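You operate a simulated robot arm through the tools that you are given. There is no shell and no other tool.

You run a simulated two-armed robot. Do the job below in one go: nothing can be reset, and whatever is moved stays where it is left.

JOB
Zero the slide gauge, then measure the orange tomato from the tray at N23 and put it in its ring.
Fine: push the teal slide fully shut and press Zero; the ring goes by the width shown; leave the slide open and the gauge on.

The check looks at the end state, three seconds after you hand in, the way a careful person would. Anything else that was tipped, shoved, dropped, spilled or broken makes it a failure.

ROBOT AND FRAMES
Two 7-joint arms with fingered hands on one trunk that stands fixed in place. Base frame: the origin is at the foot of the trunk, x ahead of it, y to its left, z up; the work surface is at about z = 0.74. Readings come in m, rad, newtons and seconds.
The left shoulder is at [0.091, 0.125, 1.047], the right one opposite. With the tool pointing down near the work surface each hand reaches from about 0.46 to 0.82 m from the base axis, measured 20 degrees to its own side. Payload 3.6 kg a hand.
The TCP of each hand is the grasp point between the finger pads, 0.03 m short of the fingertips. In the tool frame z runs along the fingers and y along their closing line. The gripper opens to 0.104 m. The gripper's body begins 0.035 m behind the TCP. The gripper is a hand of 4 fingers: y runs from the thumb to the fingers, the wrist lies at [-0.015, -0.104, -0.178] in the tool frame.
Orientation is told as [roll, pitch, yaw] about the base's x, y, z axes, in that order, counted from this pose: with the fingers straight down and the wrist toward the robot, the tool's x, y and z point along [0, 1, 0], [1, 0, 0] and [0, 0, -1] of the base frame.

CONTROLS
- The arms move only by the tool nudge_tool. It takes "left_plan", "right_plan" or both (then of equal length, played together; a hand with none holds still); each is a list of rows, each a list of 6 numbers: the shift along the tool's x, y, z in units of 50 mm (1.0 is 50 mm), then the turn, a rotation vector about the tool's x, y, z in units of 8 degrees (1.0 is 8 degrees). In form: [[dx, dy, dz, rx, ry, rz], ...]. A call has 1 to 20 rows; each row shifts and turns the commanded pose from where the row before left it, along the tool's axes as they then stand. A call with a number of a shift or a turn outside -1 to 1 is refused whole. A row lasts 0.2 s, in which the tool goes at most 0.05 m and 0.15 rad; a call with a longer step from one row to the next is refused whole. A pose out of reach is approached as far as the arm can. The call stops where the force on the tool passes 70 N (or 10 N more than at its start, if that is more) or the arm is blocked; 0.2 s more then pass. In this call time passes only in rows, and 0.2 s behind the last. The reply holds the time, the measured pose of the TCP, the force on the tool along the base axes, the opening and the grip force, in the units named above and with some noise, with the torque about the TCP (base axes, N m) and any sound that the robot's microphone picked up.
- Cameras (640 x 400 px; columns grow to the right, rows downward): "scene" is now at [0.2004, 0.0264, 1.1906]; the picture's right is [0.41, -0.91, 0.00], its down [-0.45, -0.20, -0.87] and it looks along [0.79, 0.36, -0.49] (base axes); focal length 266 px, centre (320, 200). "left" rides on the left gripper at [-0.061, -0.092, -0.13] in its tool frame; the picture's right is [-0.81, -0.28, 0.52], its down [0.53, -0.71, 0.46] and it looks along [0.24, 0.64, 0.72] (tool axes); focal length 275 px, centre (320, 200). "right" rides on the right gripper at [0.061, -0.092, -0.13] in its tool frame; the picture's right is [-0.81, 0.28, -0.52], its down [-0.53, -0.71, 0.45] and it looks along [-0.24, 0.64, 0.73] (tool axes); focal length 275 px, centre (320, 200). There is no depth. A picture from a camera that has moved, and an enlarged one, comes with that camera's place and axes in the base frame and with its lens. The place of the scene camera against the robot may be out by one fixed shift of up to 0.018 m in any direction.
- camera(camera): a new picture of that camera. It takes no simulated time.
- raise_lower(by): slides the trunk up (or, below 0, down) by that many m; the arms and the scene camera ride with it, the base frame stays. It gives what a move gives, with no picture.
- move_fingers(index, middle, ring, thumb_bend, thumb_turn, hand): sets how far each is bent, from 0 (flat) to 1 (curled in); at 0.3 the hand is open as for a grip, at 0.7 the pads meet at the TCP. One left out holds its place. A second passes; each finger stops where it meets its share of the squeeze, and holds until it gets a number again. It is the only way to open and close the hand. It gives what a move gives, with no picture; readings hold the bend of each and the force on the fingers (four entries, about 0 where the hand has none), thumb and palm. thumb_turn goes from beside the hand (0) to across from the fingers (1), as for a grip.
- head_to(pan, tilt): turns the head with the scene camera to pan (to the left, within 1.396 rad either way) and tilt (down, from -0.506 to 1.204), counted from straight ahead of the robot. It gives what a move gives.
- inspect(camera, box): a new picture of the part [left, top, right, bottom] of that camera's present view, enlarged. It takes no simulated time.
- sign_off(): hands the job in; it is judged then, once.

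Nothing tells you positions but the pictures and the camera data. Unless the task says otherwise, let go and move clear before handing in.

The tools are called after "Call:" by a JSON object that holds its "op" and its "data". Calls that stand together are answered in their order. nudge_tool: Moves the arms, as the interface text tells. Its arguments: {"type":"object","properties":{"left_plan":{"type":"array","items":{"type":"array","items":{"type":"number"}}},"right_plan":{"type":"array","items":{"type":"array","items":{"type":"number"}}}},"required":[]} The other tools are called the same way: raise_lower (by) slides the trunk up or down; move_fingers (index, middle, ring, thumb_bend, thumb_turn, hand) moves the fingers one by one; head_to (pan, tilt) turns the head that bears the scene camera; camera (camera) takes a picture; inspect (camera, box) takes an enlarged picture of a part of a camera's view; sign_off () hands the job in.

At the start:

```text
clock: 0.0
left_ee_pos: [0.3951, 0.4435, 1.0724]
left_orientation: [0.0, 0.0, 0.0]
left_ft_force: [0.4, -0.9, 0.9]
left_torque: [0.0, -0.03, 0.0]
left_grip_width: 0.1038
left_finger_force: 0.0
left_shape: jaw
left_bend: [0.3, 0.3, 0.3, 0.3, 0.98]
left_finger forces: [0.0, 0.0, 0.0, 0.0, 0.1, 0.1]
right_ee_pos: [0.5172, 0.0378, 1.074]
right_orientation: [0.0, -0.003, 0.001]
right_ft_force: [-0.2, 0.3, 0.4]
right_torque: [0.02, 0.05, -0.02]
right_grip_width: 0.1036
right_finger_force: 0.0
right_shape: jaw
right_bend: [0.3, 0.3, 0.3, 0.3, 0.98]
right_finger forces: [0.0, 0.0, 0.1, 0.0, 0.0, 0.1]
trunk travel left (down, up): [-0.275, 0.261]
head pan, tilt: [0.424, 0.518]
```

scene: 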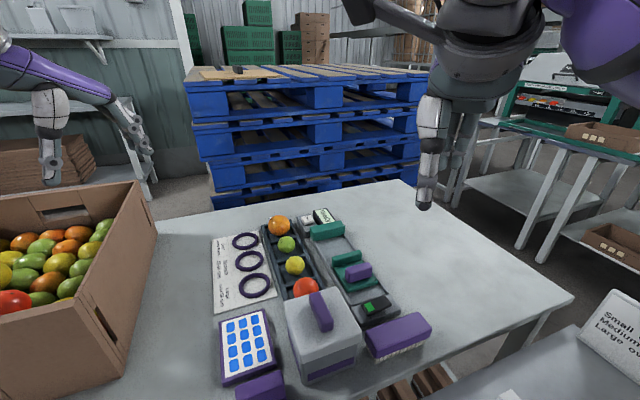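
right: 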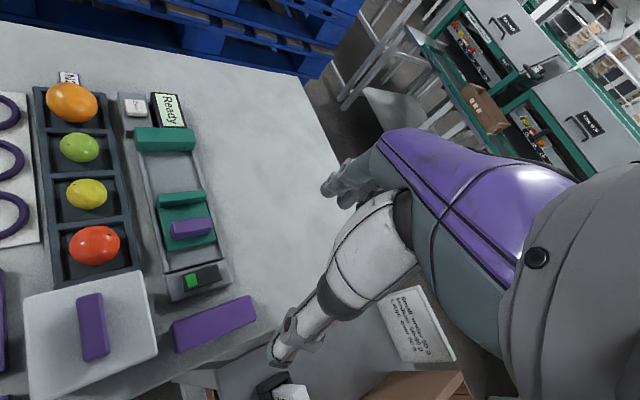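
left: 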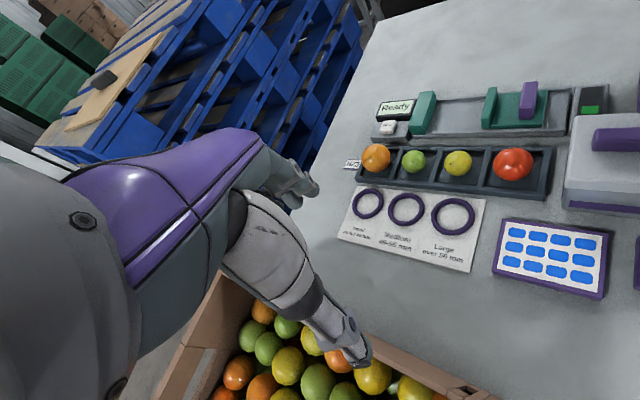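

I see a slide gauge on the table (teal fixed jaw with a Ready display at the far end, teal slide with a purple handle), a four-pocket tray with an orange tomato at its far end, and a card with three rings. I'll take close-ups first to read the labels and find positions.

Call:
{"op": "inspect", "data": {"camera": "right", "box": [0, 60, 240, 210]}}

Call:
{"op": "inspect", "data": {"camera": "right", "box": [100, 80, 260, 180]}}

Call:
{"op": "inspect", "data": {"camera": "right", "box": [120, 180, 280, 310]}}

Call:
{"op": "inspect", "data": {"camera": "left", "box": [330, 70, 610, 280]}}

Call:
{"op": "inspect", "data": {"camera": "scene", "box": [200, 190, 440, 340]}}

Call:
{"op": "inspect", "data": {"camera": "scene", "box": [560, 280, 640, 380]}}

```text
2.67 times, centred on (120, 135) of right
camera zoom: at [0.425, 0.0983, 1.2042], right [0.28, -0.81, 0.52], down [-0.71, -0.53, -0.46], along [0.65, -0.24, -0.72], focal length 734 px, centre (853, 373)
```

zoom: 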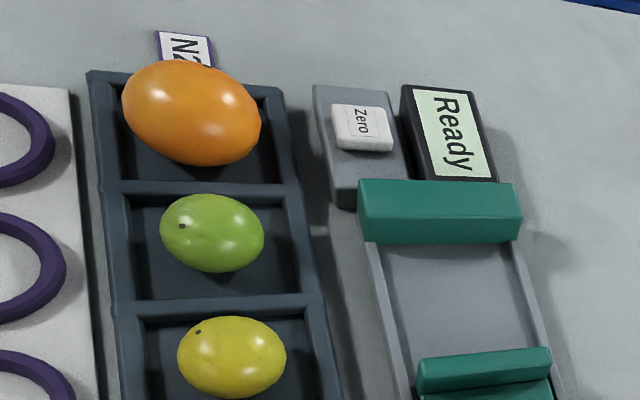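

```text
4.00 times, centred on (180, 130) of right
camera zoom: at [0.425, 0.0983, 1.2042], right [0.28, -0.81, 0.52], down [-0.71, -0.53, -0.46], along [0.65, -0.24, -0.72], focal length 1101 px, centre (880, 480)
```

zoom: 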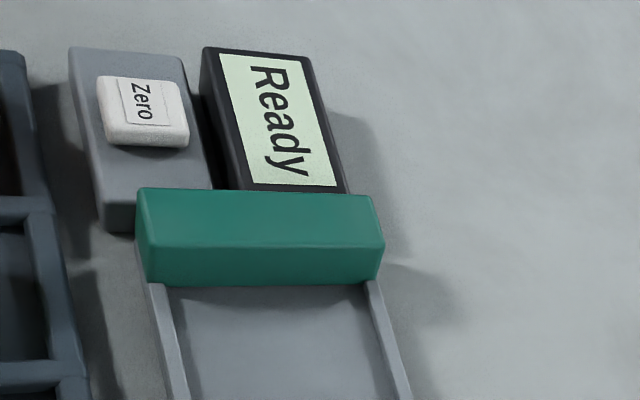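

```text
3.08 times, centred on (200, 245) of right
camera zoom: at [0.425, 0.0983, 1.2042], right [0.28, -0.81, 0.52], down [-0.71, -0.53, -0.46], along [0.65, -0.24, -0.72], focal length 847 px, centre (689, 62)
```

zoom: 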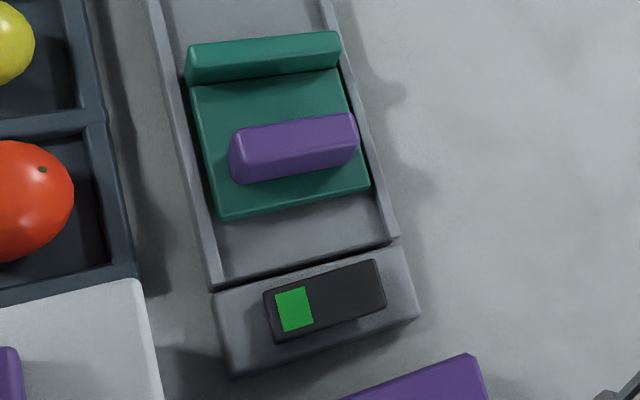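

```text
1.90 times, centred on (470, 175) of left
camera zoom: at [0.3026, 0.382, 1.2017], right [-0.28, -0.81, -0.52], down [-0.71, 0.53, -0.46], along [0.64, 0.24, -0.72], focal length 524 px, centre (34, 248)
```

zoom: 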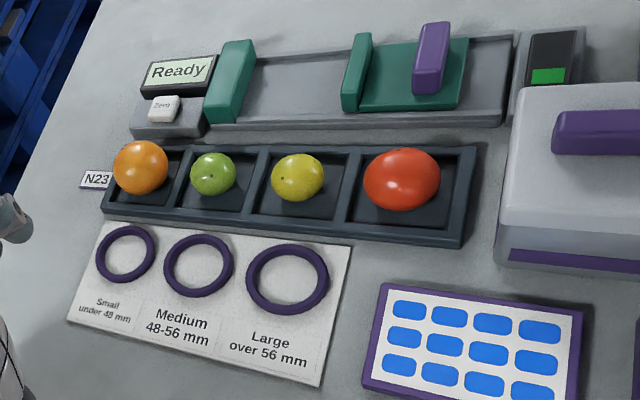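

```text
2.67 times, centred on (320, 265) of scene
camera zoom: at [0.2004, 0.0264, 1.1906], right [0.41, -0.91, 0.0], down [-0.45, -0.2, -0.87], along [0.79, 0.36, -0.49], focal length 710 px, centre (320, 27)
```

zoom: 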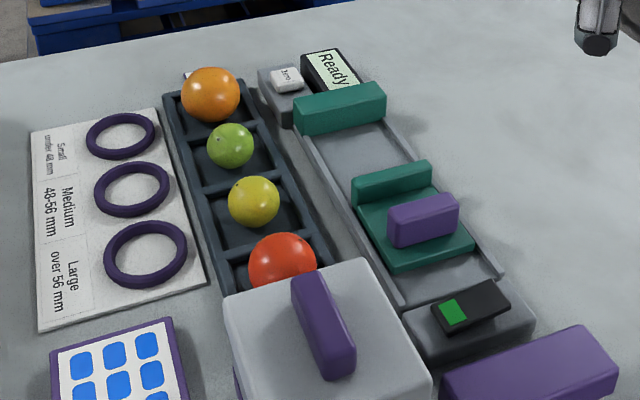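

```text
4.00 times, centred on (600, 330) of scene
camera zoom: at [0.2004, 0.0264, 1.1906], right [0.41, -0.91, 0.0], down [-0.45, -0.2, -0.87], along [0.79, 0.36, -0.49], focal length 1065 px, centre (-800, -320)
```

zoom: 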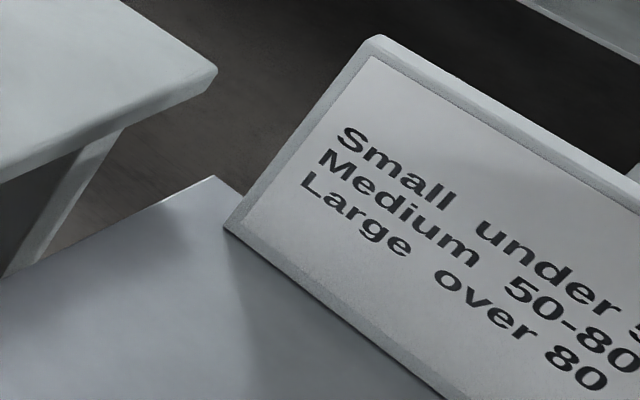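

The gauge and tray lie at roughly 45° to the robot: orange tomato near (0.70, 0.38), Zero button near (0.75, 0.32), slide handle near (0.60, 0.13). I'll zoom in further for the label text and shape detail.

Call:
{"op": "inspect", "data": {"camera": "left", "box": [340, 180, 500, 280]}}

Call:
{"op": "inspect", "data": {"camera": "left", "box": [340, 130, 460, 205]}}

Call:
{"op": "inspect", "data": {"camera": "left", "box": [360, 80, 480, 155]}}

Call:
{"op": "inspect", "data": {"camera": "left", "box": [470, 70, 630, 170]}}

Call:
{"op": "inspect", "data": {"camera": "scene", "box": [256, 200, 352, 260]}}

Call:
{"op": "inspect", "data": {"camera": "scene", "box": [310, 240, 406, 330]}}

```text
4.00 times, centred on (420, 230) of left
camera zoom: at [0.3026, 0.382, 1.2017], right [-0.28, -0.81, -0.52], down [-0.71, 0.53, -0.46], along [0.64, 0.24, -0.72], focal length 1101 px, centre (-80, 80)
```

zoom: 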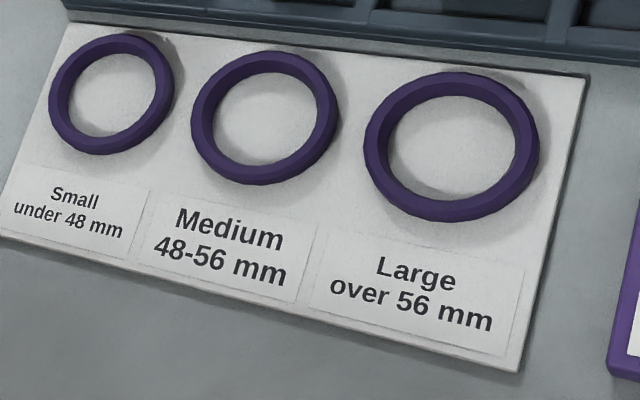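

```text
5.33 times, centred on (400, 168) of left
camera zoom: at [0.3026, 0.382, 1.2017], right [-0.28, -0.81, -0.52], down [-0.71, 0.53, -0.46], along [0.64, 0.24, -0.72], focal length 1468 px, centre (-107, 373)
```

zoom: 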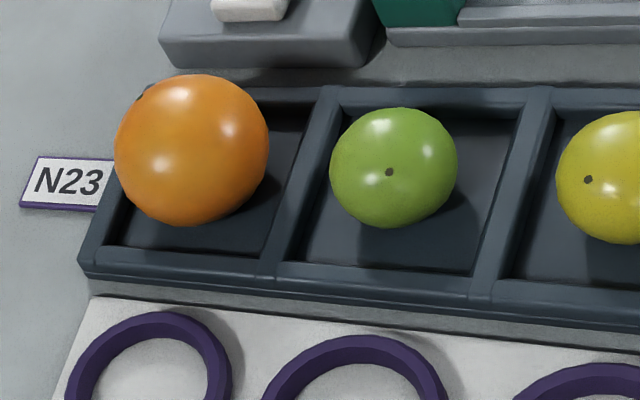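

```text
5.33 times, centred on (420, 118) of left
camera zoom: at [0.3026, 0.382, 1.2017], right [-0.28, -0.81, -0.52], down [-0.71, 0.53, -0.46], along [0.64, 0.24, -0.72], focal length 1468 px, centre (-213, 640)
```

zoom: 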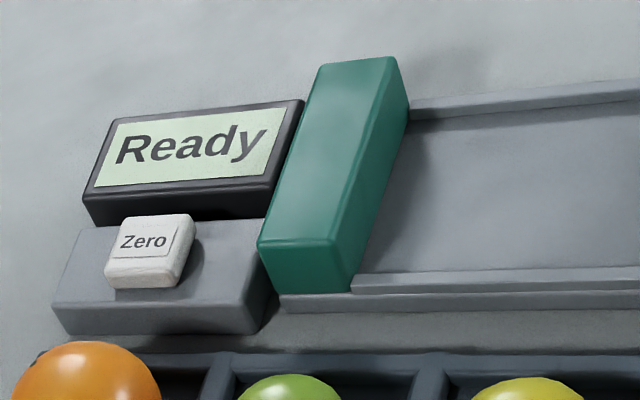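

```text
4.00 times, centred on (550, 120) of left
camera zoom: at [0.3026, 0.382, 1.2017], right [-0.28, -0.81, -0.52], down [-0.71, 0.53, -0.46], along [0.64, 0.24, -0.72], focal length 1101 px, centre (-600, 520)
```

zoom: 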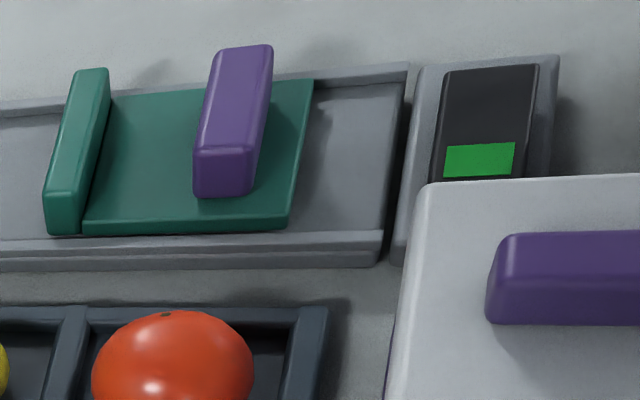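

```text
6.67 times, centred on (304, 230) of scene
camera zoom: at [0.2004, 0.0264, 1.1906], right [0.41, -0.91, 0.0], down [-0.45, -0.2, -0.87], along [0.79, 0.36, -0.49], focal length 1775 px, centre (427, 0)
```

zoom: 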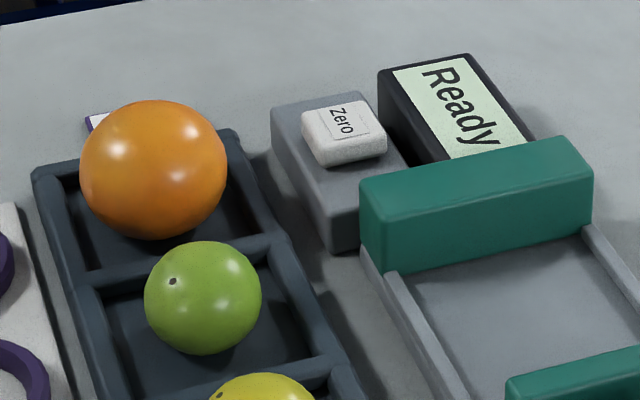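

```text
4.44 times, centred on (358, 285) of scene
camera zoom: at [0.2004, 0.0264, 1.1906], right [0.41, -0.91, 0.0], down [-0.45, -0.2, -0.87], along [0.79, 0.36, -0.49], focal length 1183 px, centre (151, -178)
```

zoom: 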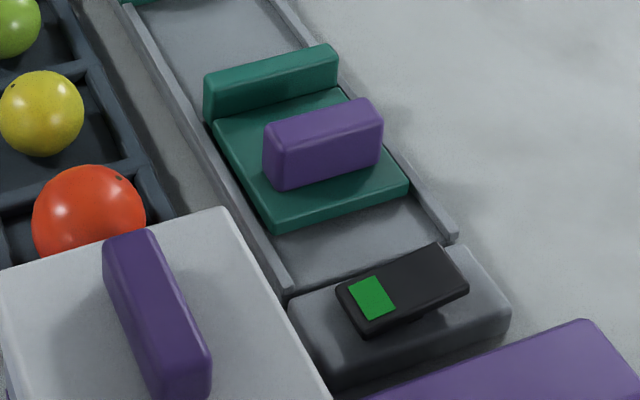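

The card reads Small under 48, Medium 48–56 and Large over 56 mm. The gauge axis is close to 45° in yaw, with the slide handle top at about (0.60, 0.133, 0.81). I'll turn the right hand 45° above the handle and pre-close its fingers so they straddle it.

Call:
{"op": "move_fingers", "data": {"hand": "right", "index": 0.5, "middle": 0.5, "ring": 0.5, "thumb_bend": 0.5}}

Call:
{"op": "nudge_tool", "data": {"right_plan": [[0, 0, 0, 0, 0, -0.9375], [0, 0, 0, 0, 0, -0.9375], [0, 0, 0, 0, 0, -0.9375], [0, 0, 0, 0, 0, -0.9375], [0, 0, 0, 0, 0, -0.9375], [0, 0, 0, 0, 0, -0.9375], [0, 0.8, 0, 0, 0, 0], [0, 0.8, 0, 0, 0, 0], [0.17, 0.92, 0, 0, 0, 0], [0, 0, 0.8, 0, 0, 0], [0, 0, 0.8, 0, 0, 0], [0, 0, 0.8, 0, 0, 0]]}}

```text
clock: 1.0
left_ee_pos: [0.3945, 0.4445, 1.0735]
left_orientation: [0.001, 0.0, 0.0]
left_ft_force: [0.0, -0.1, 0.2]
left_torque: [0.01, -0.02, 0.01]
left_grip_width: 0.1036
left_finger_force: 0.0
left_shape: jaw
left_bend: [0.3, 0.3, 0.3, 0.3, 0.98]
left_finger forces: [0.0, 0.0, 0.0, 0.0, 0.1, 0.0]
right_ee_pos: [0.5165, 0.0378, 1.0733]
right_orientation: [-0.001, -0.001, 0.0]
right_ft_force: [-0.1, -0.4, 0.2]
right_torque: [0.02, 0.01, 0.01]
right_grip_width: 0.0528
right_finger_force: 0.1
right_shape: fingers
right_bend: [0.5, 0.5, 0.5, 0.5, 0.98]
right_finger forces: [0.0, 0.0, 0.0, 0.1, 0.0, 0.0]
trunk travel left (down, up): [-0.275, 0.261]
head pan, tilt: [0.424, 0.518]
```

```text
clock: 3.6
left_ee_pos: [0.3942, 0.4443, 1.072]
left_orientation: [0.001, 0.001, -0.001]
left_ft_force: [-0.7, -0.5, -0.6]
left_torque: [0.03, -0.02, -0.03]
left_grip_width: 0.1035
left_finger_force: 0.1
left_shape: jaw
left_bend: [0.3, 0.3, 0.3, 0.3, 0.98]
left_finger forces: [0.1, 0.0, 0.0, 0.0, 0.0, 0.1]
right_ee_pos: [0.6026, 0.1342, 0.9537]
right_orientation: [0.001, -0.002, 0.786]
right_ft_force: [0.1, -0.5, -0.6]
right_torque: [0.01, 0.0, 0.02]
right_grip_width: 0.0524
right_finger_force: 0.0
right_shape: fingers
right_bend: [0.5, 0.5, 0.5, 0.5, 0.98]
right_finger forces: [0.1, 0.0, 0.0, 0.0, 0.0, 0.1]
trunk travel left (down, up): [-0.275, 0.261]
head pan, tilt: [0.424, 0.518]
```

The right hand is turned to 45° and sits at (0.603, 0.134, 0.954), above the handle. I'll check the alignment from all three cameras before lowering.

Call:
{"op": "camera", "data": {"camera": "right"}}

Call:
{"op": "camera", "data": {"camera": "scene"}}

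Call:
{"op": "inspect", "data": {"camera": "left", "box": [440, 0, 640, 140]}}

```text
taken
camera right: at [0.4937, 0.1125, 1.0836], right [0.77, -0.38, 0.52], down [-0.13, -0.88, -0.46], along [0.63, 0.28, -0.72], focal length 275 px, centre (320, 200)
```

right: 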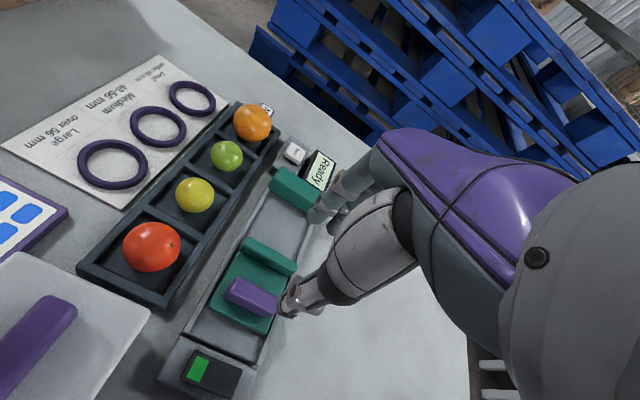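

```text
taken
camera scene: at [0.2007, 0.0263, 1.1905], right [0.41, -0.91, 0.0], down [-0.45, -0.2, -0.87], along [0.79, 0.36, -0.5], focal length 266 px, centre (320, 200)
```

scene: 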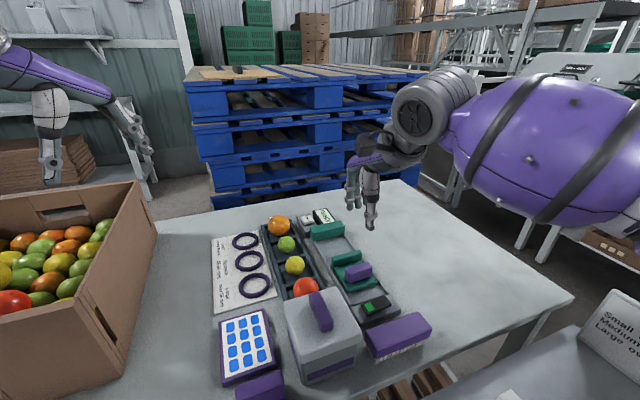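

```text
2.86 times, centred on (540, 70) of left
camera zoom: at [0.303, 0.3819, 1.2016], right [-0.28, -0.81, -0.52], down [-0.71, 0.53, -0.46], along [0.64, 0.24, -0.72], focal length 786 px, centre (-309, 571)
```

zoom: 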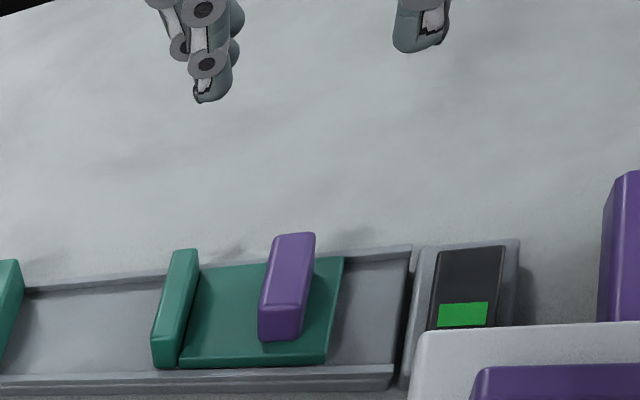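

I'll enlarge the right camera's view of the handle and slide to refine their positions.

Call:
{"op": "inspect", "data": {"camera": "right", "box": [180, 220, 340, 320]}}

Call:
{"op": "inspect", "data": {"camera": "scene", "box": [300, 160, 420, 310]}}

```text
4.00 times, centred on (260, 270) of right
camera zoom: at [0.4937, 0.1125, 1.0836], right [0.77, -0.38, 0.52], down [-0.13, -0.88, -0.46], along [0.63, 0.28, -0.72], focal length 1101 px, centre (560, -80)
```

zoom: 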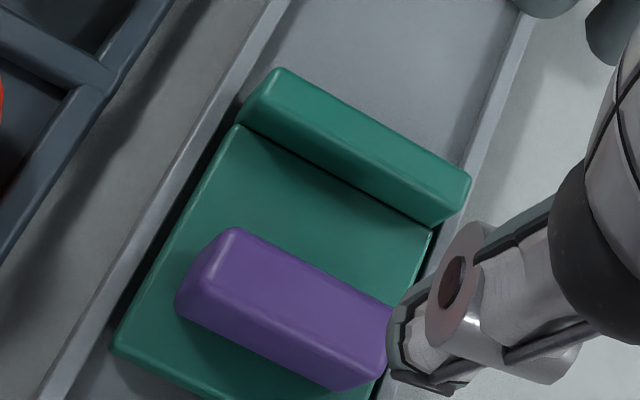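

```text
2.67 times, centred on (360, 235) of scene
camera zoom: at [0.2007, 0.0263, 1.1905], right [0.41, -0.91, 0.0], down [-0.45, -0.2, -0.87], along [0.79, 0.36, -0.5], focal length 710 px, centre (213, 107)
```

zoom: 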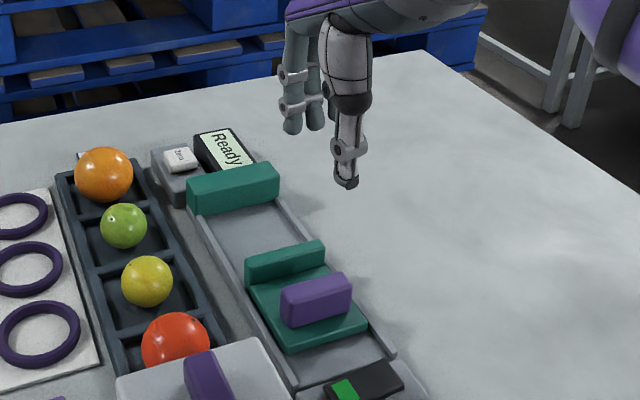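

The handle top is at z ≈ 0.80, centred near u = 0.522 along the gauge axis and v = −0.333 across it. The hand is over it, so I'll lower partway and look again.

Call:
{"op": "nudge_tool", "data": {"right_plan": [[0, 0, 0.8, 0, 0, 0], [0, 0, 0.8, 0, 0, 0], [0, 0, 0.7, 0, 0, 0]]}}

Call:
{"op": "inspect", "data": {"camera": "right", "box": [180, 150, 380, 400]}}

Call:
{"op": "inspect", "data": {"camera": "left", "box": [460, 40, 620, 140]}}

Call:
{"op": "inspect", "data": {"camera": "scene", "box": [300, 190, 420, 310]}}

```text
clock: 4.4
left_ee_pos: [0.3957, 0.4434, 1.0732]
left_orientation: [-0.001, 0.0, 0.001]
left_ft_force: [-0.7, 0.5, -0.4]
left_torque: [-0.02, 0.0, 0.01]
left_grip_width: 0.1037
left_finger_force: 0.1
left_shape: jaw
left_bend: [0.3, 0.3, 0.3, 0.3, 0.98]
left_finger forces: [0.0, 0.0, 0.0, 0.0, 0.0, 0.1]
right_ee_pos: [0.5995, 0.136, 0.8373]
right_orientation: [-0.001, -0.001, 0.786]
right_ft_force: [-0.2, -0.7, -0.5]
right_torque: [-0.04, -0.01, 0.0]
right_grip_width: 0.0524
right_finger_force: 0.1
right_shape: fingers
right_bend: [0.5, 0.5, 0.5, 0.5, 0.98]
right_finger forces: [0.0, 0.1, 0.1, 0.1, 0.0, 0.0]
trunk travel left (down, up): [-0.275, 0.261]
head pan, tilt: [0.424, 0.518]
```

```text
1.60 times, centred on (280, 275) of right
camera zoom: at [0.4899, 0.1128, 0.9682], right [0.77, -0.38, 0.52], down [-0.13, -0.88, -0.46], along [0.63, 0.28, -0.72], focal length 440 px, centre (384, 80)
```

zoom: 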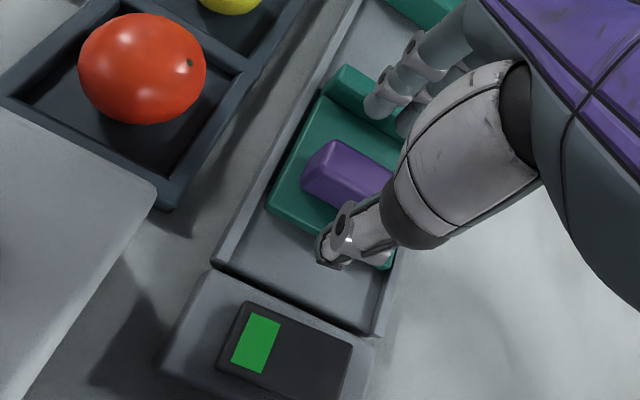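

```text
4.00 times, centred on (540, 90) of left
camera zoom: at [0.3029, 0.382, 1.2016], right [-0.28, -0.81, -0.52], down [-0.71, 0.53, -0.46], along [0.64, 0.24, -0.72], focal length 1101 px, centre (-560, 640)
```

zoom: 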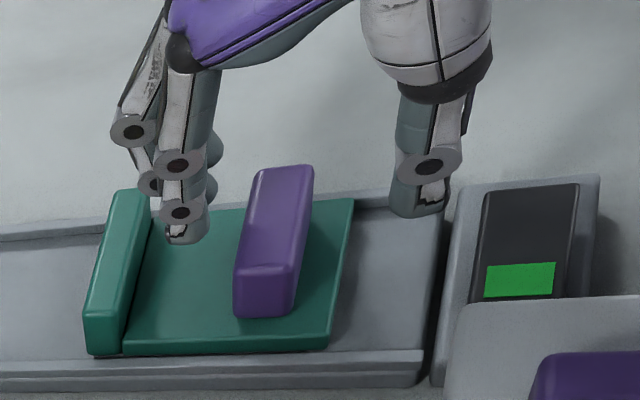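

```text
3.33 times, centred on (360, 250) of scene
camera zoom: at [0.2006, 0.0264, 1.1905], right [0.41, -0.91, 0.0], down [-0.45, -0.2, -0.87], along [0.79, 0.36, -0.5], focal length 888 px, centre (187, 33)
```

zoom: 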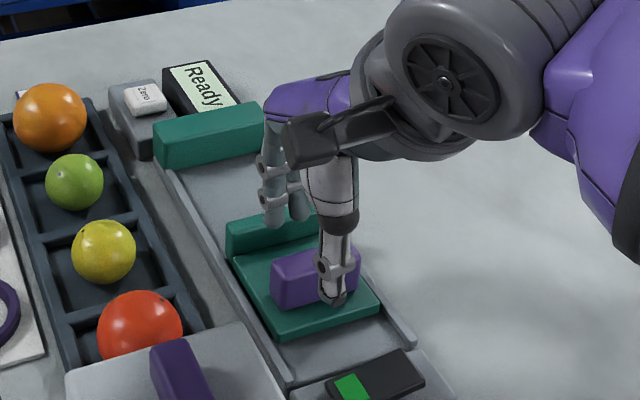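

The fingers sit in front of the handle and the thumb behind it, with clearance to the jaw plate. I'll lower another 25 mm and start pushing gently.

Call:
{"op": "nudge_tool", "data": {"right_plan": [[0, 0, 0.25, 0, 0, 0], [0, 0, 0.25, 0, 0, 0], [0, 0.2, 0, 0, 0, 0], [0, 0.2, 0, 0, 0, 0], [0, 0.2, 0, 0, 0, 0], [0, 0.2, 0, 0, 0, 0]]}}

Call:
{"op": "inspect", "data": {"camera": "left", "box": [380, 40, 620, 190]}}

Call:
{"op": "inspect", "data": {"camera": "scene", "box": [300, 190, 420, 310]}}

```text
clock: 5.8
left_ee_pos: [0.3945, 0.443, 1.0719]
left_orientation: [0.0, -0.002, 0.0]
left_ft_force: [0.6, 0.1, 0.4]
left_torque: [0.02, 0.0, -0.03]
left_grip_width: 0.1038
left_finger_force: 0.0
left_shape: jaw
left_bend: [0.3, 0.3, 0.3, 0.3, 0.98]
left_finger forces: [0.0, 0.0, 0.0, 0.0, 0.0, 0.0]
right_ee_pos: [0.6284, 0.161, 0.8142]
right_orientation: [0.001, -0.001, 0.784]
right_ft_force: [-1.3, -1.1, 1.5]
right_torque: [0.0, -0.01, 0.01]
right_grip_width: 0.051
right_finger_force: 1.2
right_shape: fingers
right_bend: [0.51, 0.51, 0.5, 0.5, 0.98]
right_finger forces: [0.7, 1.3, 0.1, 0.0, 0.1, 0.0]
trunk travel left (down, up): [-0.275, 0.261]
head pan, tilt: [0.424, 0.518]
```

```text
2.67 times, centred on (500, 115) of left
camera zoom: at [0.3025, 0.382, 1.2017], right [-0.28, -0.81, -0.52], down [-0.71, 0.53, -0.46], along [0.64, 0.24, -0.72], focal length 734 px, centre (-160, 427)
```

zoom: 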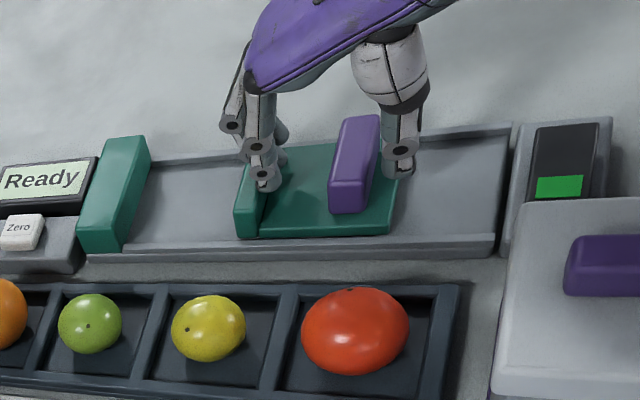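

```text
3.33 times, centred on (360, 250) of scene
camera zoom: at [0.2002, 0.0264, 1.1906], right [0.41, -0.91, 0.0], down [-0.45, -0.2, -0.87], along [0.79, 0.36, -0.49], focal length 888 px, centre (187, 33)
```

zoom: 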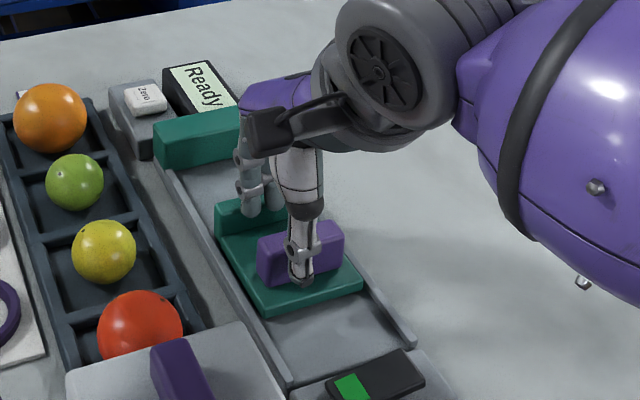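

The fingers are pushing the jaw plate and the slide moves freely. I'll tighten the fingers around the handle so the thumb does the pushing and the fingers stay clear of the fixed jaw.

Call:
{"op": "move_fingers", "data": {"hand": "right", "index": 0.6, "middle": 0.6, "ring": 0.6, "thumb_bend": 0.6}}

Call:
{"op": "inspect", "data": {"camera": "left", "box": [380, 40, 620, 190]}}

Call:
{"op": "inspect", "data": {"camera": "right", "box": [180, 100, 380, 350]}}

```text
clock: 6.8
left_ee_pos: [0.395, 0.4428, 1.0723]
left_orientation: [0.0, 0.0, 0.0]
left_ft_force: [0.0, 0.8, -0.6]
left_torque: [0.01, 0.04, -0.05]
left_grip_width: 0.1036
left_finger_force: 0.1
left_shape: jaw
left_bend: [0.3, 0.3, 0.3, 0.3, 0.98]
left_finger forces: [0.1, 0.0, 0.0, 0.1, 0.0, 0.1]
right_ee_pos: [0.6285, 0.1613, 0.8149]
right_orientation: [-0.001, 0.001, 0.785]
right_ft_force: [-0.9, -1.6, -0.6]
right_torque: [-0.05, 0.04, 0.03]
right_grip_width: 0.03
right_finger_force: 1.1
right_shape: fingers
right_bend: [0.6, 0.6, 0.6, 0.58, 0.98]
right_finger forces: [0.0, 0.0, 0.0, 0.1, 1.6, 0.0]
trunk travel left (down, up): [-0.275, 0.261]
head pan, tilt: [0.424, 0.518]
```

```text
2.67 times, centred on (500, 115) of left
camera zoom: at [0.3026, 0.3819, 1.2018], right [-0.28, -0.81, -0.52], down [-0.71, 0.53, -0.46], along [0.64, 0.24, -0.72], focal length 734 px, centre (-160, 427)
```

zoom: 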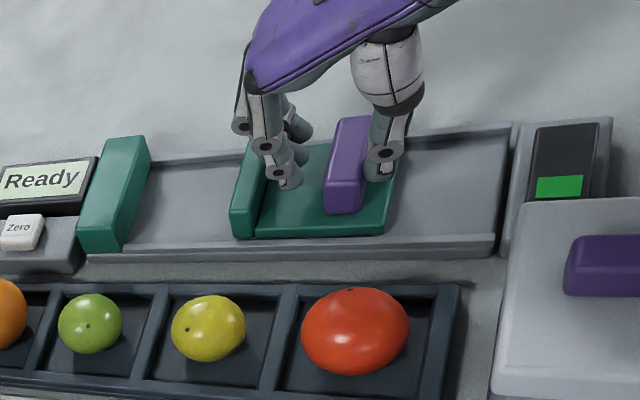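

```text
1.60 times, centred on (280, 225) of right
camera zoom: at [0.5194, 0.139, 0.9444], right [0.77, -0.38, 0.52], down [-0.13, -0.88, -0.46], along [0.63, 0.28, -0.72], focal length 440 px, centre (384, 160)
```

zoom: 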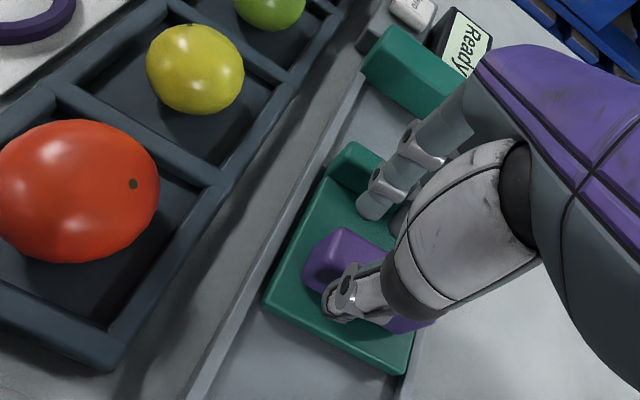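

The thumb now bears on the handle and the fingers are clear of the plate. I'll push along the gauge axis in small steps.

Call:
{"op": "nudge_tool", "data": {"right_plan": [[0, 0.25, 0, 0, 0, 0], [0, 0.25, 0, 0, 0, 0], [0, 0.25, 0, 0, 0, 0], [0, 0.25, 0, 0, 0, 0]]}}

Call:
{"op": "inspect", "data": {"camera": "left", "box": [360, 40, 600, 190]}}

```text
clock: 7.8
left_ee_pos: [0.3949, 0.4435, 1.072]
left_orientation: [-0.001, 0.0, 0.001]
left_ft_force: [0.0, -0.2, -0.1]
left_torque: [0.01, 0.03, -0.01]
left_grip_width: 0.1035
left_finger_force: 0.0
left_shape: jaw
left_bend: [0.3, 0.3, 0.3, 0.3, 0.98]
left_finger forces: [0.0, 0.1, 0.0, 0.0, 0.0, 0.0]
right_ee_pos: [0.6568, 0.188, 0.8132]
right_orientation: [-0.001, -0.001, 0.785]
right_ft_force: [0.1, 0.1, -0.3]
right_torque: [0.03, -0.02, 0.0]
right_grip_width: 0.0273
right_finger_force: 0.1
right_shape: fingers
right_bend: [0.6, 0.6, 0.6, 0.59, 0.97]
right_finger forces: [0.1, 0.0, 0.0, 0.0, 0.3, 0.0]
right hand out of reach, approached as far as the arm can: row 4
trunk travel left (down, up): [-0.275, 0.261]
head pan, tilt: [0.424, 0.518]
```

```text
2.67 times, centred on (480, 115) of left
camera zoom: at [0.3026, 0.3819, 1.2018], right [-0.28, -0.81, -0.52], down [-0.71, 0.53, -0.46], along [0.64, 0.24, -0.72], focal length 734 px, centre (-107, 427)
```

zoom: 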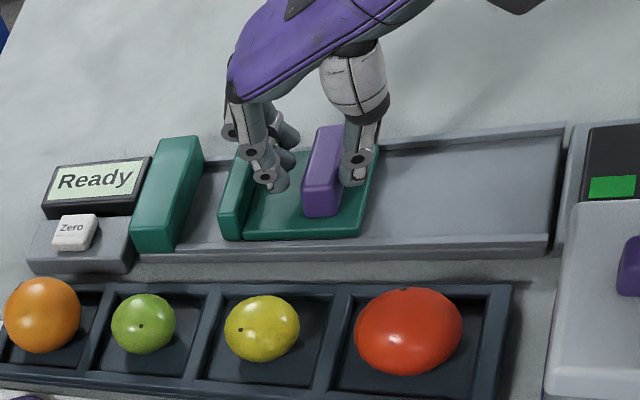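

The right arm runs out of reach here with about 30 mm of gap left. I'll back the right hand away and finish the closing, and the Zero press, with the left hand.

Call:
{"op": "nudge_tool", "data": {"right_plan": [[0, -0.1, -0.5, 0, 0, 0], [0, 0, -0.9, 0, 0, 0], [0, 0, -0.9, 0, 0, 0], [0, -0.9, 0, 0, 0, 0], [0, -0.9, 0, 0, 0, 0], [0, -0.9, 0, 0, 0, 0], [-0.9, 0, 0, 0, 0, 0], [-0.9, 0, 0, 0, 0, 0]]}}

Call:
{"op": "move_fingers", "data": {"hand": "left", "index": 0.7, "middle": 0.7, "ring": 0.7, "thumb_bend": 0.7}}

Call:
{"op": "inspect", "data": {"camera": "left", "box": [340, 40, 640, 230]}}

Call:
{"op": "camera", "data": {"camera": "scene"}}

Call:
{"op": "camera", "data": {"camera": "left"}}

```text
clock: 9.6
left_ee_pos: [0.3955, 0.4439, 1.0733]
left_orientation: [0.001, 0.0, 0.0]
left_ft_force: [-0.6, -0.3, -0.2]
left_torque: [-0.01, 0.04, -0.03]
left_grip_width: 0.1038
left_finger_force: 0.1
left_shape: jaw
left_bend: [0.3, 0.3, 0.3, 0.3, 0.98]
left_finger forces: [0.0, 0.1, 0.0, 0.0, 0.0, 0.0]
right_ee_pos: [0.6192, 0.0244, 0.9313]
right_orientation: [-0.001, -0.002, 0.785]
right_ft_force: [0.2, -0.7, 0.3]
right_torque: [-0.02, 0.01, -0.01]
right_grip_width: 0.0265
right_finger_force: 0.1
right_shape: fingers
right_bend: [0.6, 0.6, 0.6, 0.6, 0.97]
right_finger forces: [0.0, 0.1, 0.1, 0.0, 0.1, 0.1]
trunk travel left (down, up): [-0.275, 0.261]
head pan, tilt: [0.424, 0.518]
```

```text
clock: 10.6
left_ee_pos: [0.3943, 0.4439, 1.0717]
left_orientation: [0.0, 0.0, 0.0]
left_ft_force: [0.0, -0.5, 0.0]
left_torque: [0.01, 0.0, 0.01]
left_grip_width: 0.0014
left_finger_force: 0.0
left_shape: fingers
left_bend: [0.7, 0.7, 0.7, 0.7, 0.98]
left_finger forces: [0.0, 0.1, 0.0, 0.1, 0.0, 0.1]
right_ee_pos: [0.6182, 0.0249, 0.9306]
right_orientation: [0.0, -0.001, 0.785]
right_ft_force: [0.0, 0.1, 0.4]
right_torque: [-0.02, -0.02, 0.0]
right_grip_width: 0.0265
right_finger_force: 0.1
right_shape: fingers
right_bend: [0.6, 0.6, 0.6, 0.6, 0.97]
right_finger forces: [0.1, 0.0, 0.1, 0.0, 0.1, 0.0]
trunk travel left (down, up): [-0.275, 0.261]
head pan, tilt: [0.424, 0.518]
```

```text
2.11 times, centred on (490, 135) of left
camera zoom: at [0.3026, 0.382, 1.2017], right [-0.28, -0.81, -0.52], down [-0.71, 0.53, -0.46], along [0.64, 0.24, -0.72], focal length 580 px, centre (-38, 337)
```

zoom: 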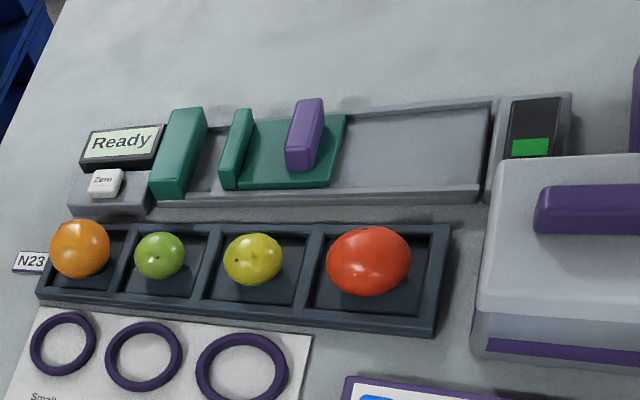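

```text
taken
camera scene: at [0.2004, 0.0264, 1.1906], right [0.41, -0.91, 0.0], down [-0.45, -0.2, -0.87], along [0.79, 0.36, -0.49], focal length 266 px, centre (320, 200)
```

scene: 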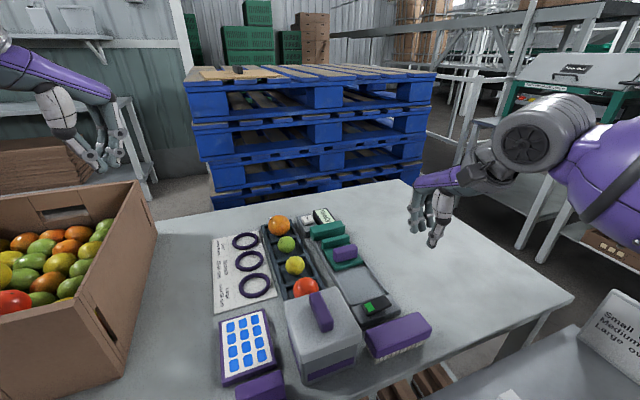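

```text
taken
camera left: at [0.3026, 0.382, 1.2017], right [-0.28, -0.81, -0.52], down [-0.71, 0.53, -0.46], along [0.64, 0.24, -0.72], focal length 275 px, centre (320, 200)
```

left: 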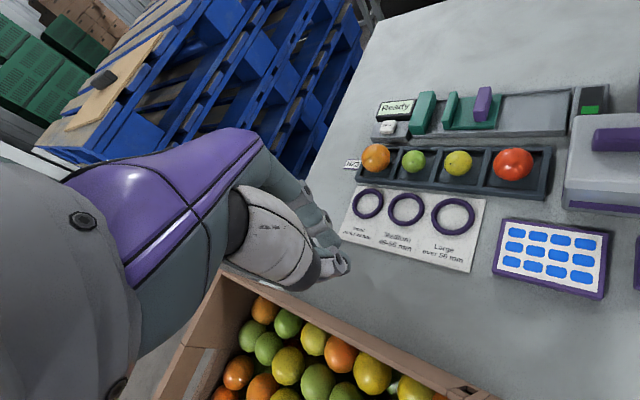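

The slide stayed put with roughly 28 mm of gap left. I'll shape the left hand into a single pointing index finger, usable for both pushing the handle and pressing Zero, and look at it.

Call:
{"op": "move_fingers", "data": {"hand": "left", "index": 0.6, "middle": 1.0, "ring": 1.0, "thumb_bend": 0.3, "thumb_turn": 0.0}}

Call:
{"op": "camera", "data": {"camera": "left"}}

Call:
{"op": "inspect", "data": {"camera": "scene", "box": [0, 60, 200, 200]}}

```text
clock: 11.6
left_ee_pos: [0.3943, 0.4457, 1.073]
left_orientation: [0.0, -0.001, -0.001]
left_ft_force: [0.3, -0.4, -0.7]
left_torque: [-0.01, 0.0, -0.03]
left_grip_width: 0.1268
left_finger_force: 0.2
left_shape: fingers
left_bend: [0.6, 1.0, 1.0, 0.3, 0.0]
left_finger forces: [0.0, 0.1, 0.0, 0.1, 0.0, 0.1]
right_ee_pos: [0.6189, 0.0248, 0.9304]
right_orientation: [-0.001, -0.001, 0.785]
right_ft_force: [0.2, 0.6, 0.0]
right_torque: [-0.01, -0.06, -0.02]
right_grip_width: 0.0266
right_finger_force: 0.0
right_shape: fingers
right_bend: [0.6, 0.6, 0.6, 0.6, 0.97]
right_finger forces: [0.1, 0.1, 0.0, 0.0, 0.0, 0.0]
trunk travel left (down, up): [-0.275, 0.261]
head pan, tilt: [0.424, 0.518]
```

```text
taken
camera left: at [0.3026, 0.382, 1.2017], right [-0.28, -0.81, -0.52], down [-0.71, 0.53, -0.46], along [0.64, 0.24, -0.72], focal length 275 px, centre (320, 200)
```

left: 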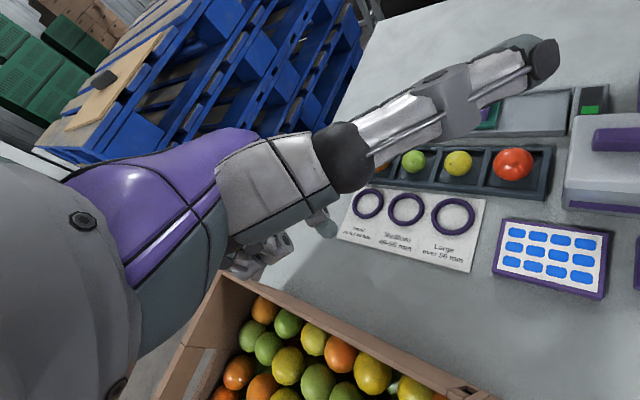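

```text
2.86 times, centred on (100, 130) of scene
camera zoom: at [0.2004, 0.0264, 1.1906], right [0.41, -0.91, 0.0], down [-0.45, -0.2, -0.87], along [0.79, 0.36, -0.49], focal length 761 px, centre (949, 400)
```

zoom: 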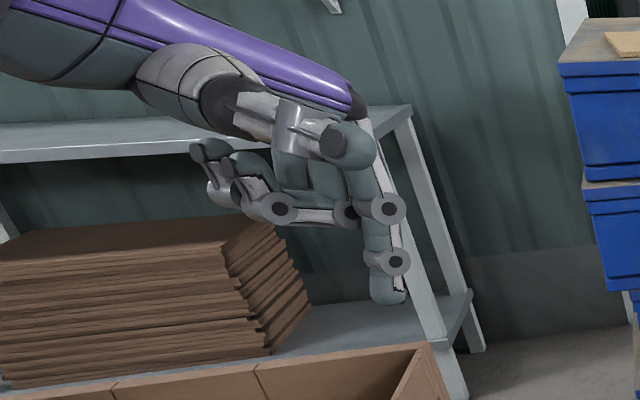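

The index points straight down and the thumb is folded to the side, higher than the fingertip. I'll move the right hand well clear, then bring the left index behind the slide handle at a safe height.

Call:
{"op": "nudge_tool", "data": {"right_plan": [[0, 0, -0.8, 0, 0, 0], [0, 0, -0.8, 0, 0, 0], [0, -0.84, 0, 0, 0, 0], [0, -0.84, 0, 0, 0, 0], [0, -0.84, 0, 0, 0, 0], [0, -0.84, 0, 0, 0, 0], [0, -0.84, 0, 0, 0, 0]]}}

Call:
{"op": "nudge_tool", "data": {"left_plan": [[-0.8, 0.55, 0, 0, 0, 0], [-0.8, 0.55, 0, 0, 0, 0], [-0.8, 0.55, 0, 0, 0, 0], [-0.8, 0.55, 0, 0, 0, 0], [-0.8, 0.55, 0, 0, 0, 0], [-0.8, 0.55, 0, 0, 0, 0], [-0.78, 0.5, 0, 0, 0, 0], [0, 0, 0.9, 0, 0, 0], [0, 0, 0.9, 0, 0, 0], [0, 0, 0.9, 0, 0, 0]]}}

Call:
{"op": "camera", "data": {"camera": "right"}}

Call:
{"op": "camera", "data": {"camera": "scene"}}

Call:
{"op": "camera", "data": {"camera": "left"}}

```text
clock: 13.2
left_ee_pos: [0.3941, 0.4445, 1.074]
left_orientation: [-0.001, 0.001, 0.001]
left_ft_force: [-0.3, -0.7, -0.1]
left_torque: [0.01, -0.01, 0.0]
left_grip_width: 0.1268
left_finger_force: 0.2
left_shape: fingers
left_bend: [0.6, 1.0, 1.0, 0.3, 0.0]
left_finger forces: [0.0, 0.1, 0.0, 0.0, 0.0, 0.1]
right_ee_pos: [0.4705, -0.1251, 1.0084]
right_orientation: [-0.001, -0.001, 0.786]
right_ft_force: [-0.2, 0.2, -0.5]
right_torque: [-0.02, 0.0, 0.0]
right_grip_width: 0.0263
right_finger_force: 0.0
right_shape: fingers
right_bend: [0.6, 0.6, 0.6, 0.6, 0.97]
right_finger forces: [0.0, 0.1, 0.0, 0.0, 0.0, 0.0]
trunk travel left (down, up): [-0.275, 0.261]
head pan, tilt: [0.424, 0.518]
```

```text
clock: 15.4
left_ee_pos: [0.5868, 0.165, 0.9414]
left_orientation: [0.001, 0.001, -0.002]
left_ft_force: [-0.6, -0.8, -0.6]
left_torque: [-0.03, 0.04, -0.01]
left_grip_width: 0.1272
left_finger_force: 0.1
left_shape: fingers
left_bend: [0.6, 1.0, 1.0, 0.3, 0.0]
left_finger forces: [0.0, 0.1, 0.0, 0.1, 0.0, 0.0]
right_ee_pos: [0.4708, -0.1241, 1.0081]
right_orientation: [-0.001, -0.002, 0.785]
right_ft_force: [-0.4, -0.1, -0.7]
right_torque: [0.02, 0.0, -0.02]
right_grip_width: 0.0264
right_finger_force: 0.1
right_shape: fingers
right_bend: [0.6, 0.6, 0.6, 0.6, 0.97]
right_finger forces: [0.1, 0.1, 0.0, 0.1, 0.0, 0.0]
trunk travel left (down, up): [-0.275, 0.261]
head pan, tilt: [0.424, 0.518]
```

```text
taken
camera right: at [0.3622, -0.1461, 1.1392], right [0.77, -0.38, 0.52], down [-0.13, -0.88, -0.46], along [0.63, 0.28, -0.72], focal length 275 px, centre (320, 200)
```

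right: 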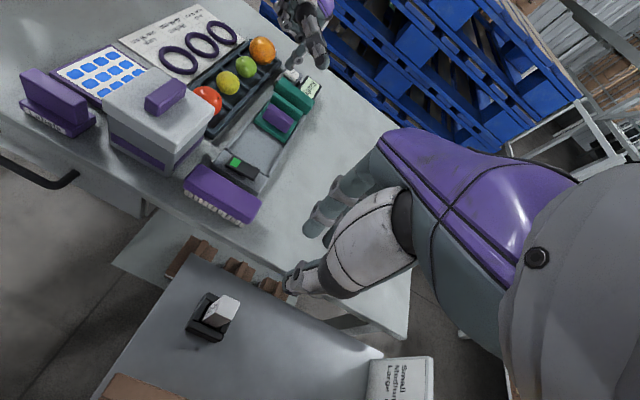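

```text
taken
camera scene: at [0.2008, 0.0267, 1.1905], right [0.41, -0.91, 0.0], down [-0.45, -0.2, -0.87], along [0.79, 0.36, -0.5], focal length 266 px, centre (320, 200)
```

scene: 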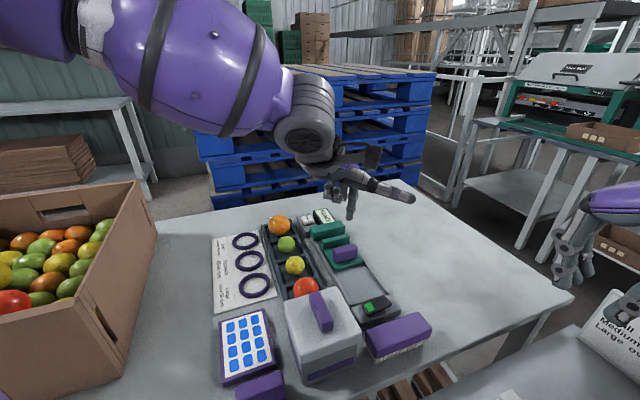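

```text
taken
camera left: at [0.4934, 0.103, 1.0702], right [-0.28, -0.81, -0.52], down [-0.71, 0.53, -0.46], along [0.64, 0.24, -0.72], focal length 275 px, centre (320, 200)
```

left: 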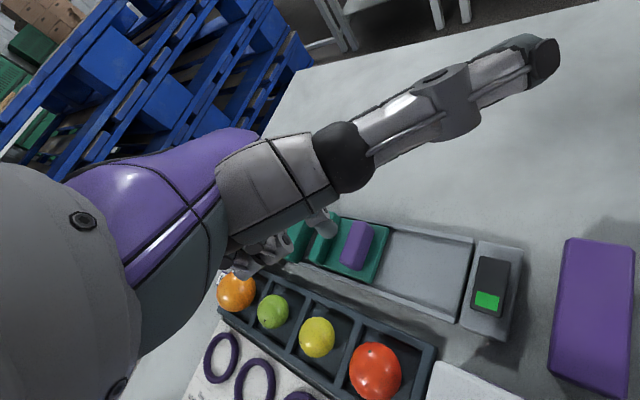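

The index is above the slide area. I'll enlarge to see the fingertip against the handle.

Call:
{"op": "inspect", "data": {"camera": "left", "box": [220, 180, 480, 340]}}

Call:
{"op": "inspect", "data": {"camera": "scene", "box": [280, 150, 440, 310]}}

Call:
{"op": "inspect", "data": {"camera": "right", "box": [200, 0, 360, 200]}}

```text
2.46 times, centred on (350, 260) of left
camera zoom: at [0.4934, 0.103, 1.0702], right [-0.28, -0.81, -0.52], down [-0.71, 0.53, -0.46], along [0.64, 0.24, -0.72], focal length 678 px, centre (246, 52)
```

zoom: 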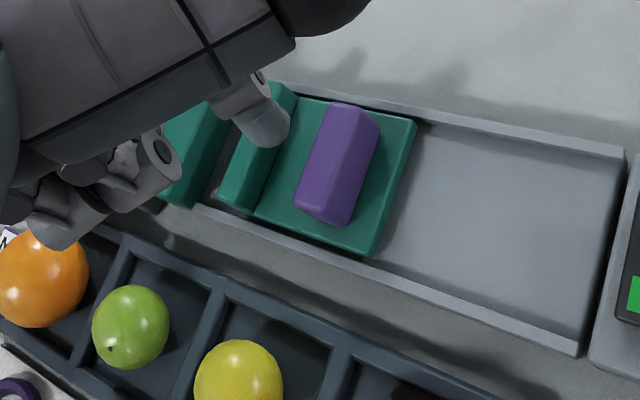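

```text
2.50 times, centred on (360, 230) of scene
camera zoom: at [0.2008, 0.0267, 1.1905], right [0.41, -0.91, 0.0], down [-0.45, -0.2, -0.87], along [0.79, 0.36, -0.5], focal length 666 px, centre (220, 125)
```

zoom: 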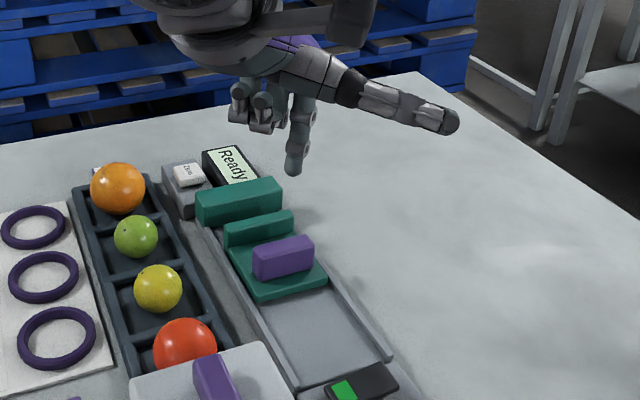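

```text
2.00 times, centred on (280, 100) of right
camera zoom: at [0.3622, -0.1461, 1.1392], right [0.77, -0.38, 0.52], down [-0.13, -0.88, -0.46], along [0.63, 0.28, -0.72], focal length 551 px, centre (400, 400)
```

zoom: 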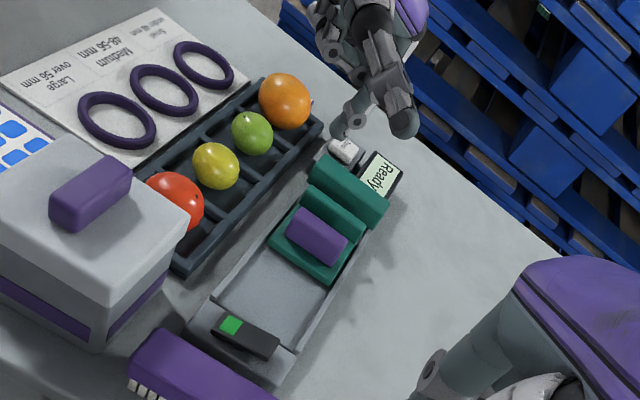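

The fingertip is 16 mm ahead of, 7 mm right of and 31 mm below the TCP. The handle's rear face is near u = 0.572 with v = −0.335. I'll shift to just behind the handle and go down in stages.

Call:
{"op": "nudge_tool", "data": {"left_plan": [[-0.12, 0.4, 0, 0, 0, 0], [0, 0, 0.9, 0, 0, 0], [0, 0, 0.8, 0, 0, 0]]}}

Call:
{"op": "inspect", "data": {"camera": "left", "box": [220, 180, 480, 340]}}

Call:
{"op": "inspect", "data": {"camera": "scene", "box": [280, 180, 400, 310]}}

Call:
{"op": "inspect", "data": {"camera": "right", "box": [220, 20, 340, 170]}}

```text
clock: 16.2
left_ee_pos: [0.6029, 0.1581, 0.8537]
left_orientation: [0.001, 0.0, 0.0]
left_ft_force: [0.3, 0.9, 0.2]
left_torque: [-0.01, -0.01, 0.0]
left_grip_width: 0.1271
left_finger_force: 0.0
left_shape: fingers
left_bend: [0.6, 1.0, 1.0, 0.3, 0.0]
left_finger forces: [0.1, 0.0, 0.0, 0.0, 0.1, 0.0]
right_ee_pos: [0.4713, -0.1239, 1.0094]
right_orientation: [0.0, -0.001, 0.786]
right_ft_force: [-0.4, 0.4, -0.1]
right_torque: [0.02, 0.0, -0.02]
right_grip_width: 0.0265
right_finger_force: 0.1
right_shape: fingers
right_bend: [0.6, 0.6, 0.6, 0.6, 0.97]
right_finger forces: [0.0, 0.0, 0.0, 0.0, 0.0, 0.1]
trunk travel left (down, up): [-0.275, 0.261]
head pan, tilt: [0.424, 0.518]
```

```text
2.46 times, centred on (350, 260) of left
camera zoom: at [0.5098, 0.0966, 0.9816], right [-0.28, -0.81, -0.52], down [-0.71, 0.53, -0.46], along [0.65, 0.24, -0.72], focal length 678 px, centre (246, 52)
```

zoom: 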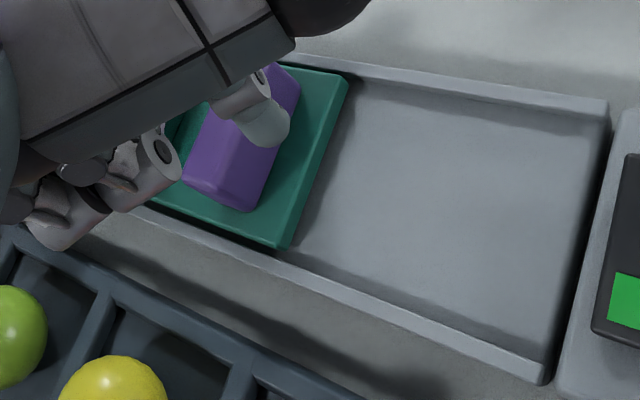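

```text
3.08 times, centred on (340, 245) of scene
camera zoom: at [0.2008, 0.0266, 1.1905], right [0.41, -0.91, 0.0], down [-0.45, -0.2, -0.87], along [0.79, 0.36, -0.5], focal length 819 px, centre (258, 62)
```

zoom: 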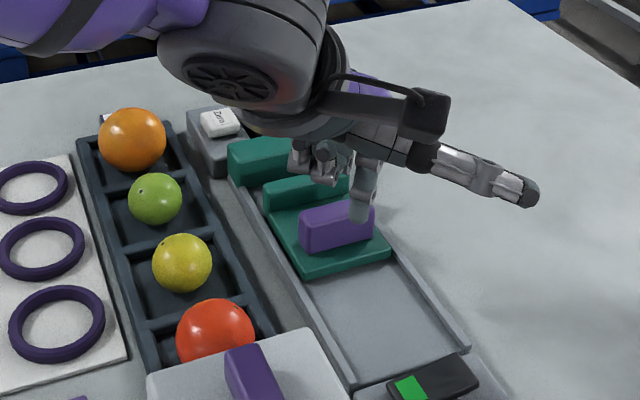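

```text
2.67 times, centred on (280, 95) of right
camera zoom: at [0.3623, -0.1462, 1.1391], right [0.77, -0.38, 0.52], down [-0.13, -0.88, -0.46], along [0.63, 0.28, -0.72], focal length 734 px, centre (427, 480)
```

zoom: 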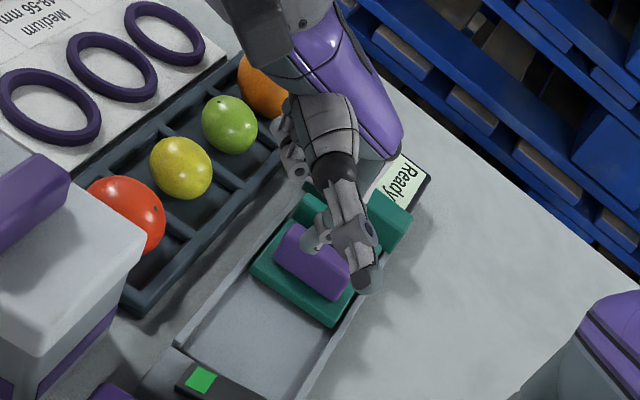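

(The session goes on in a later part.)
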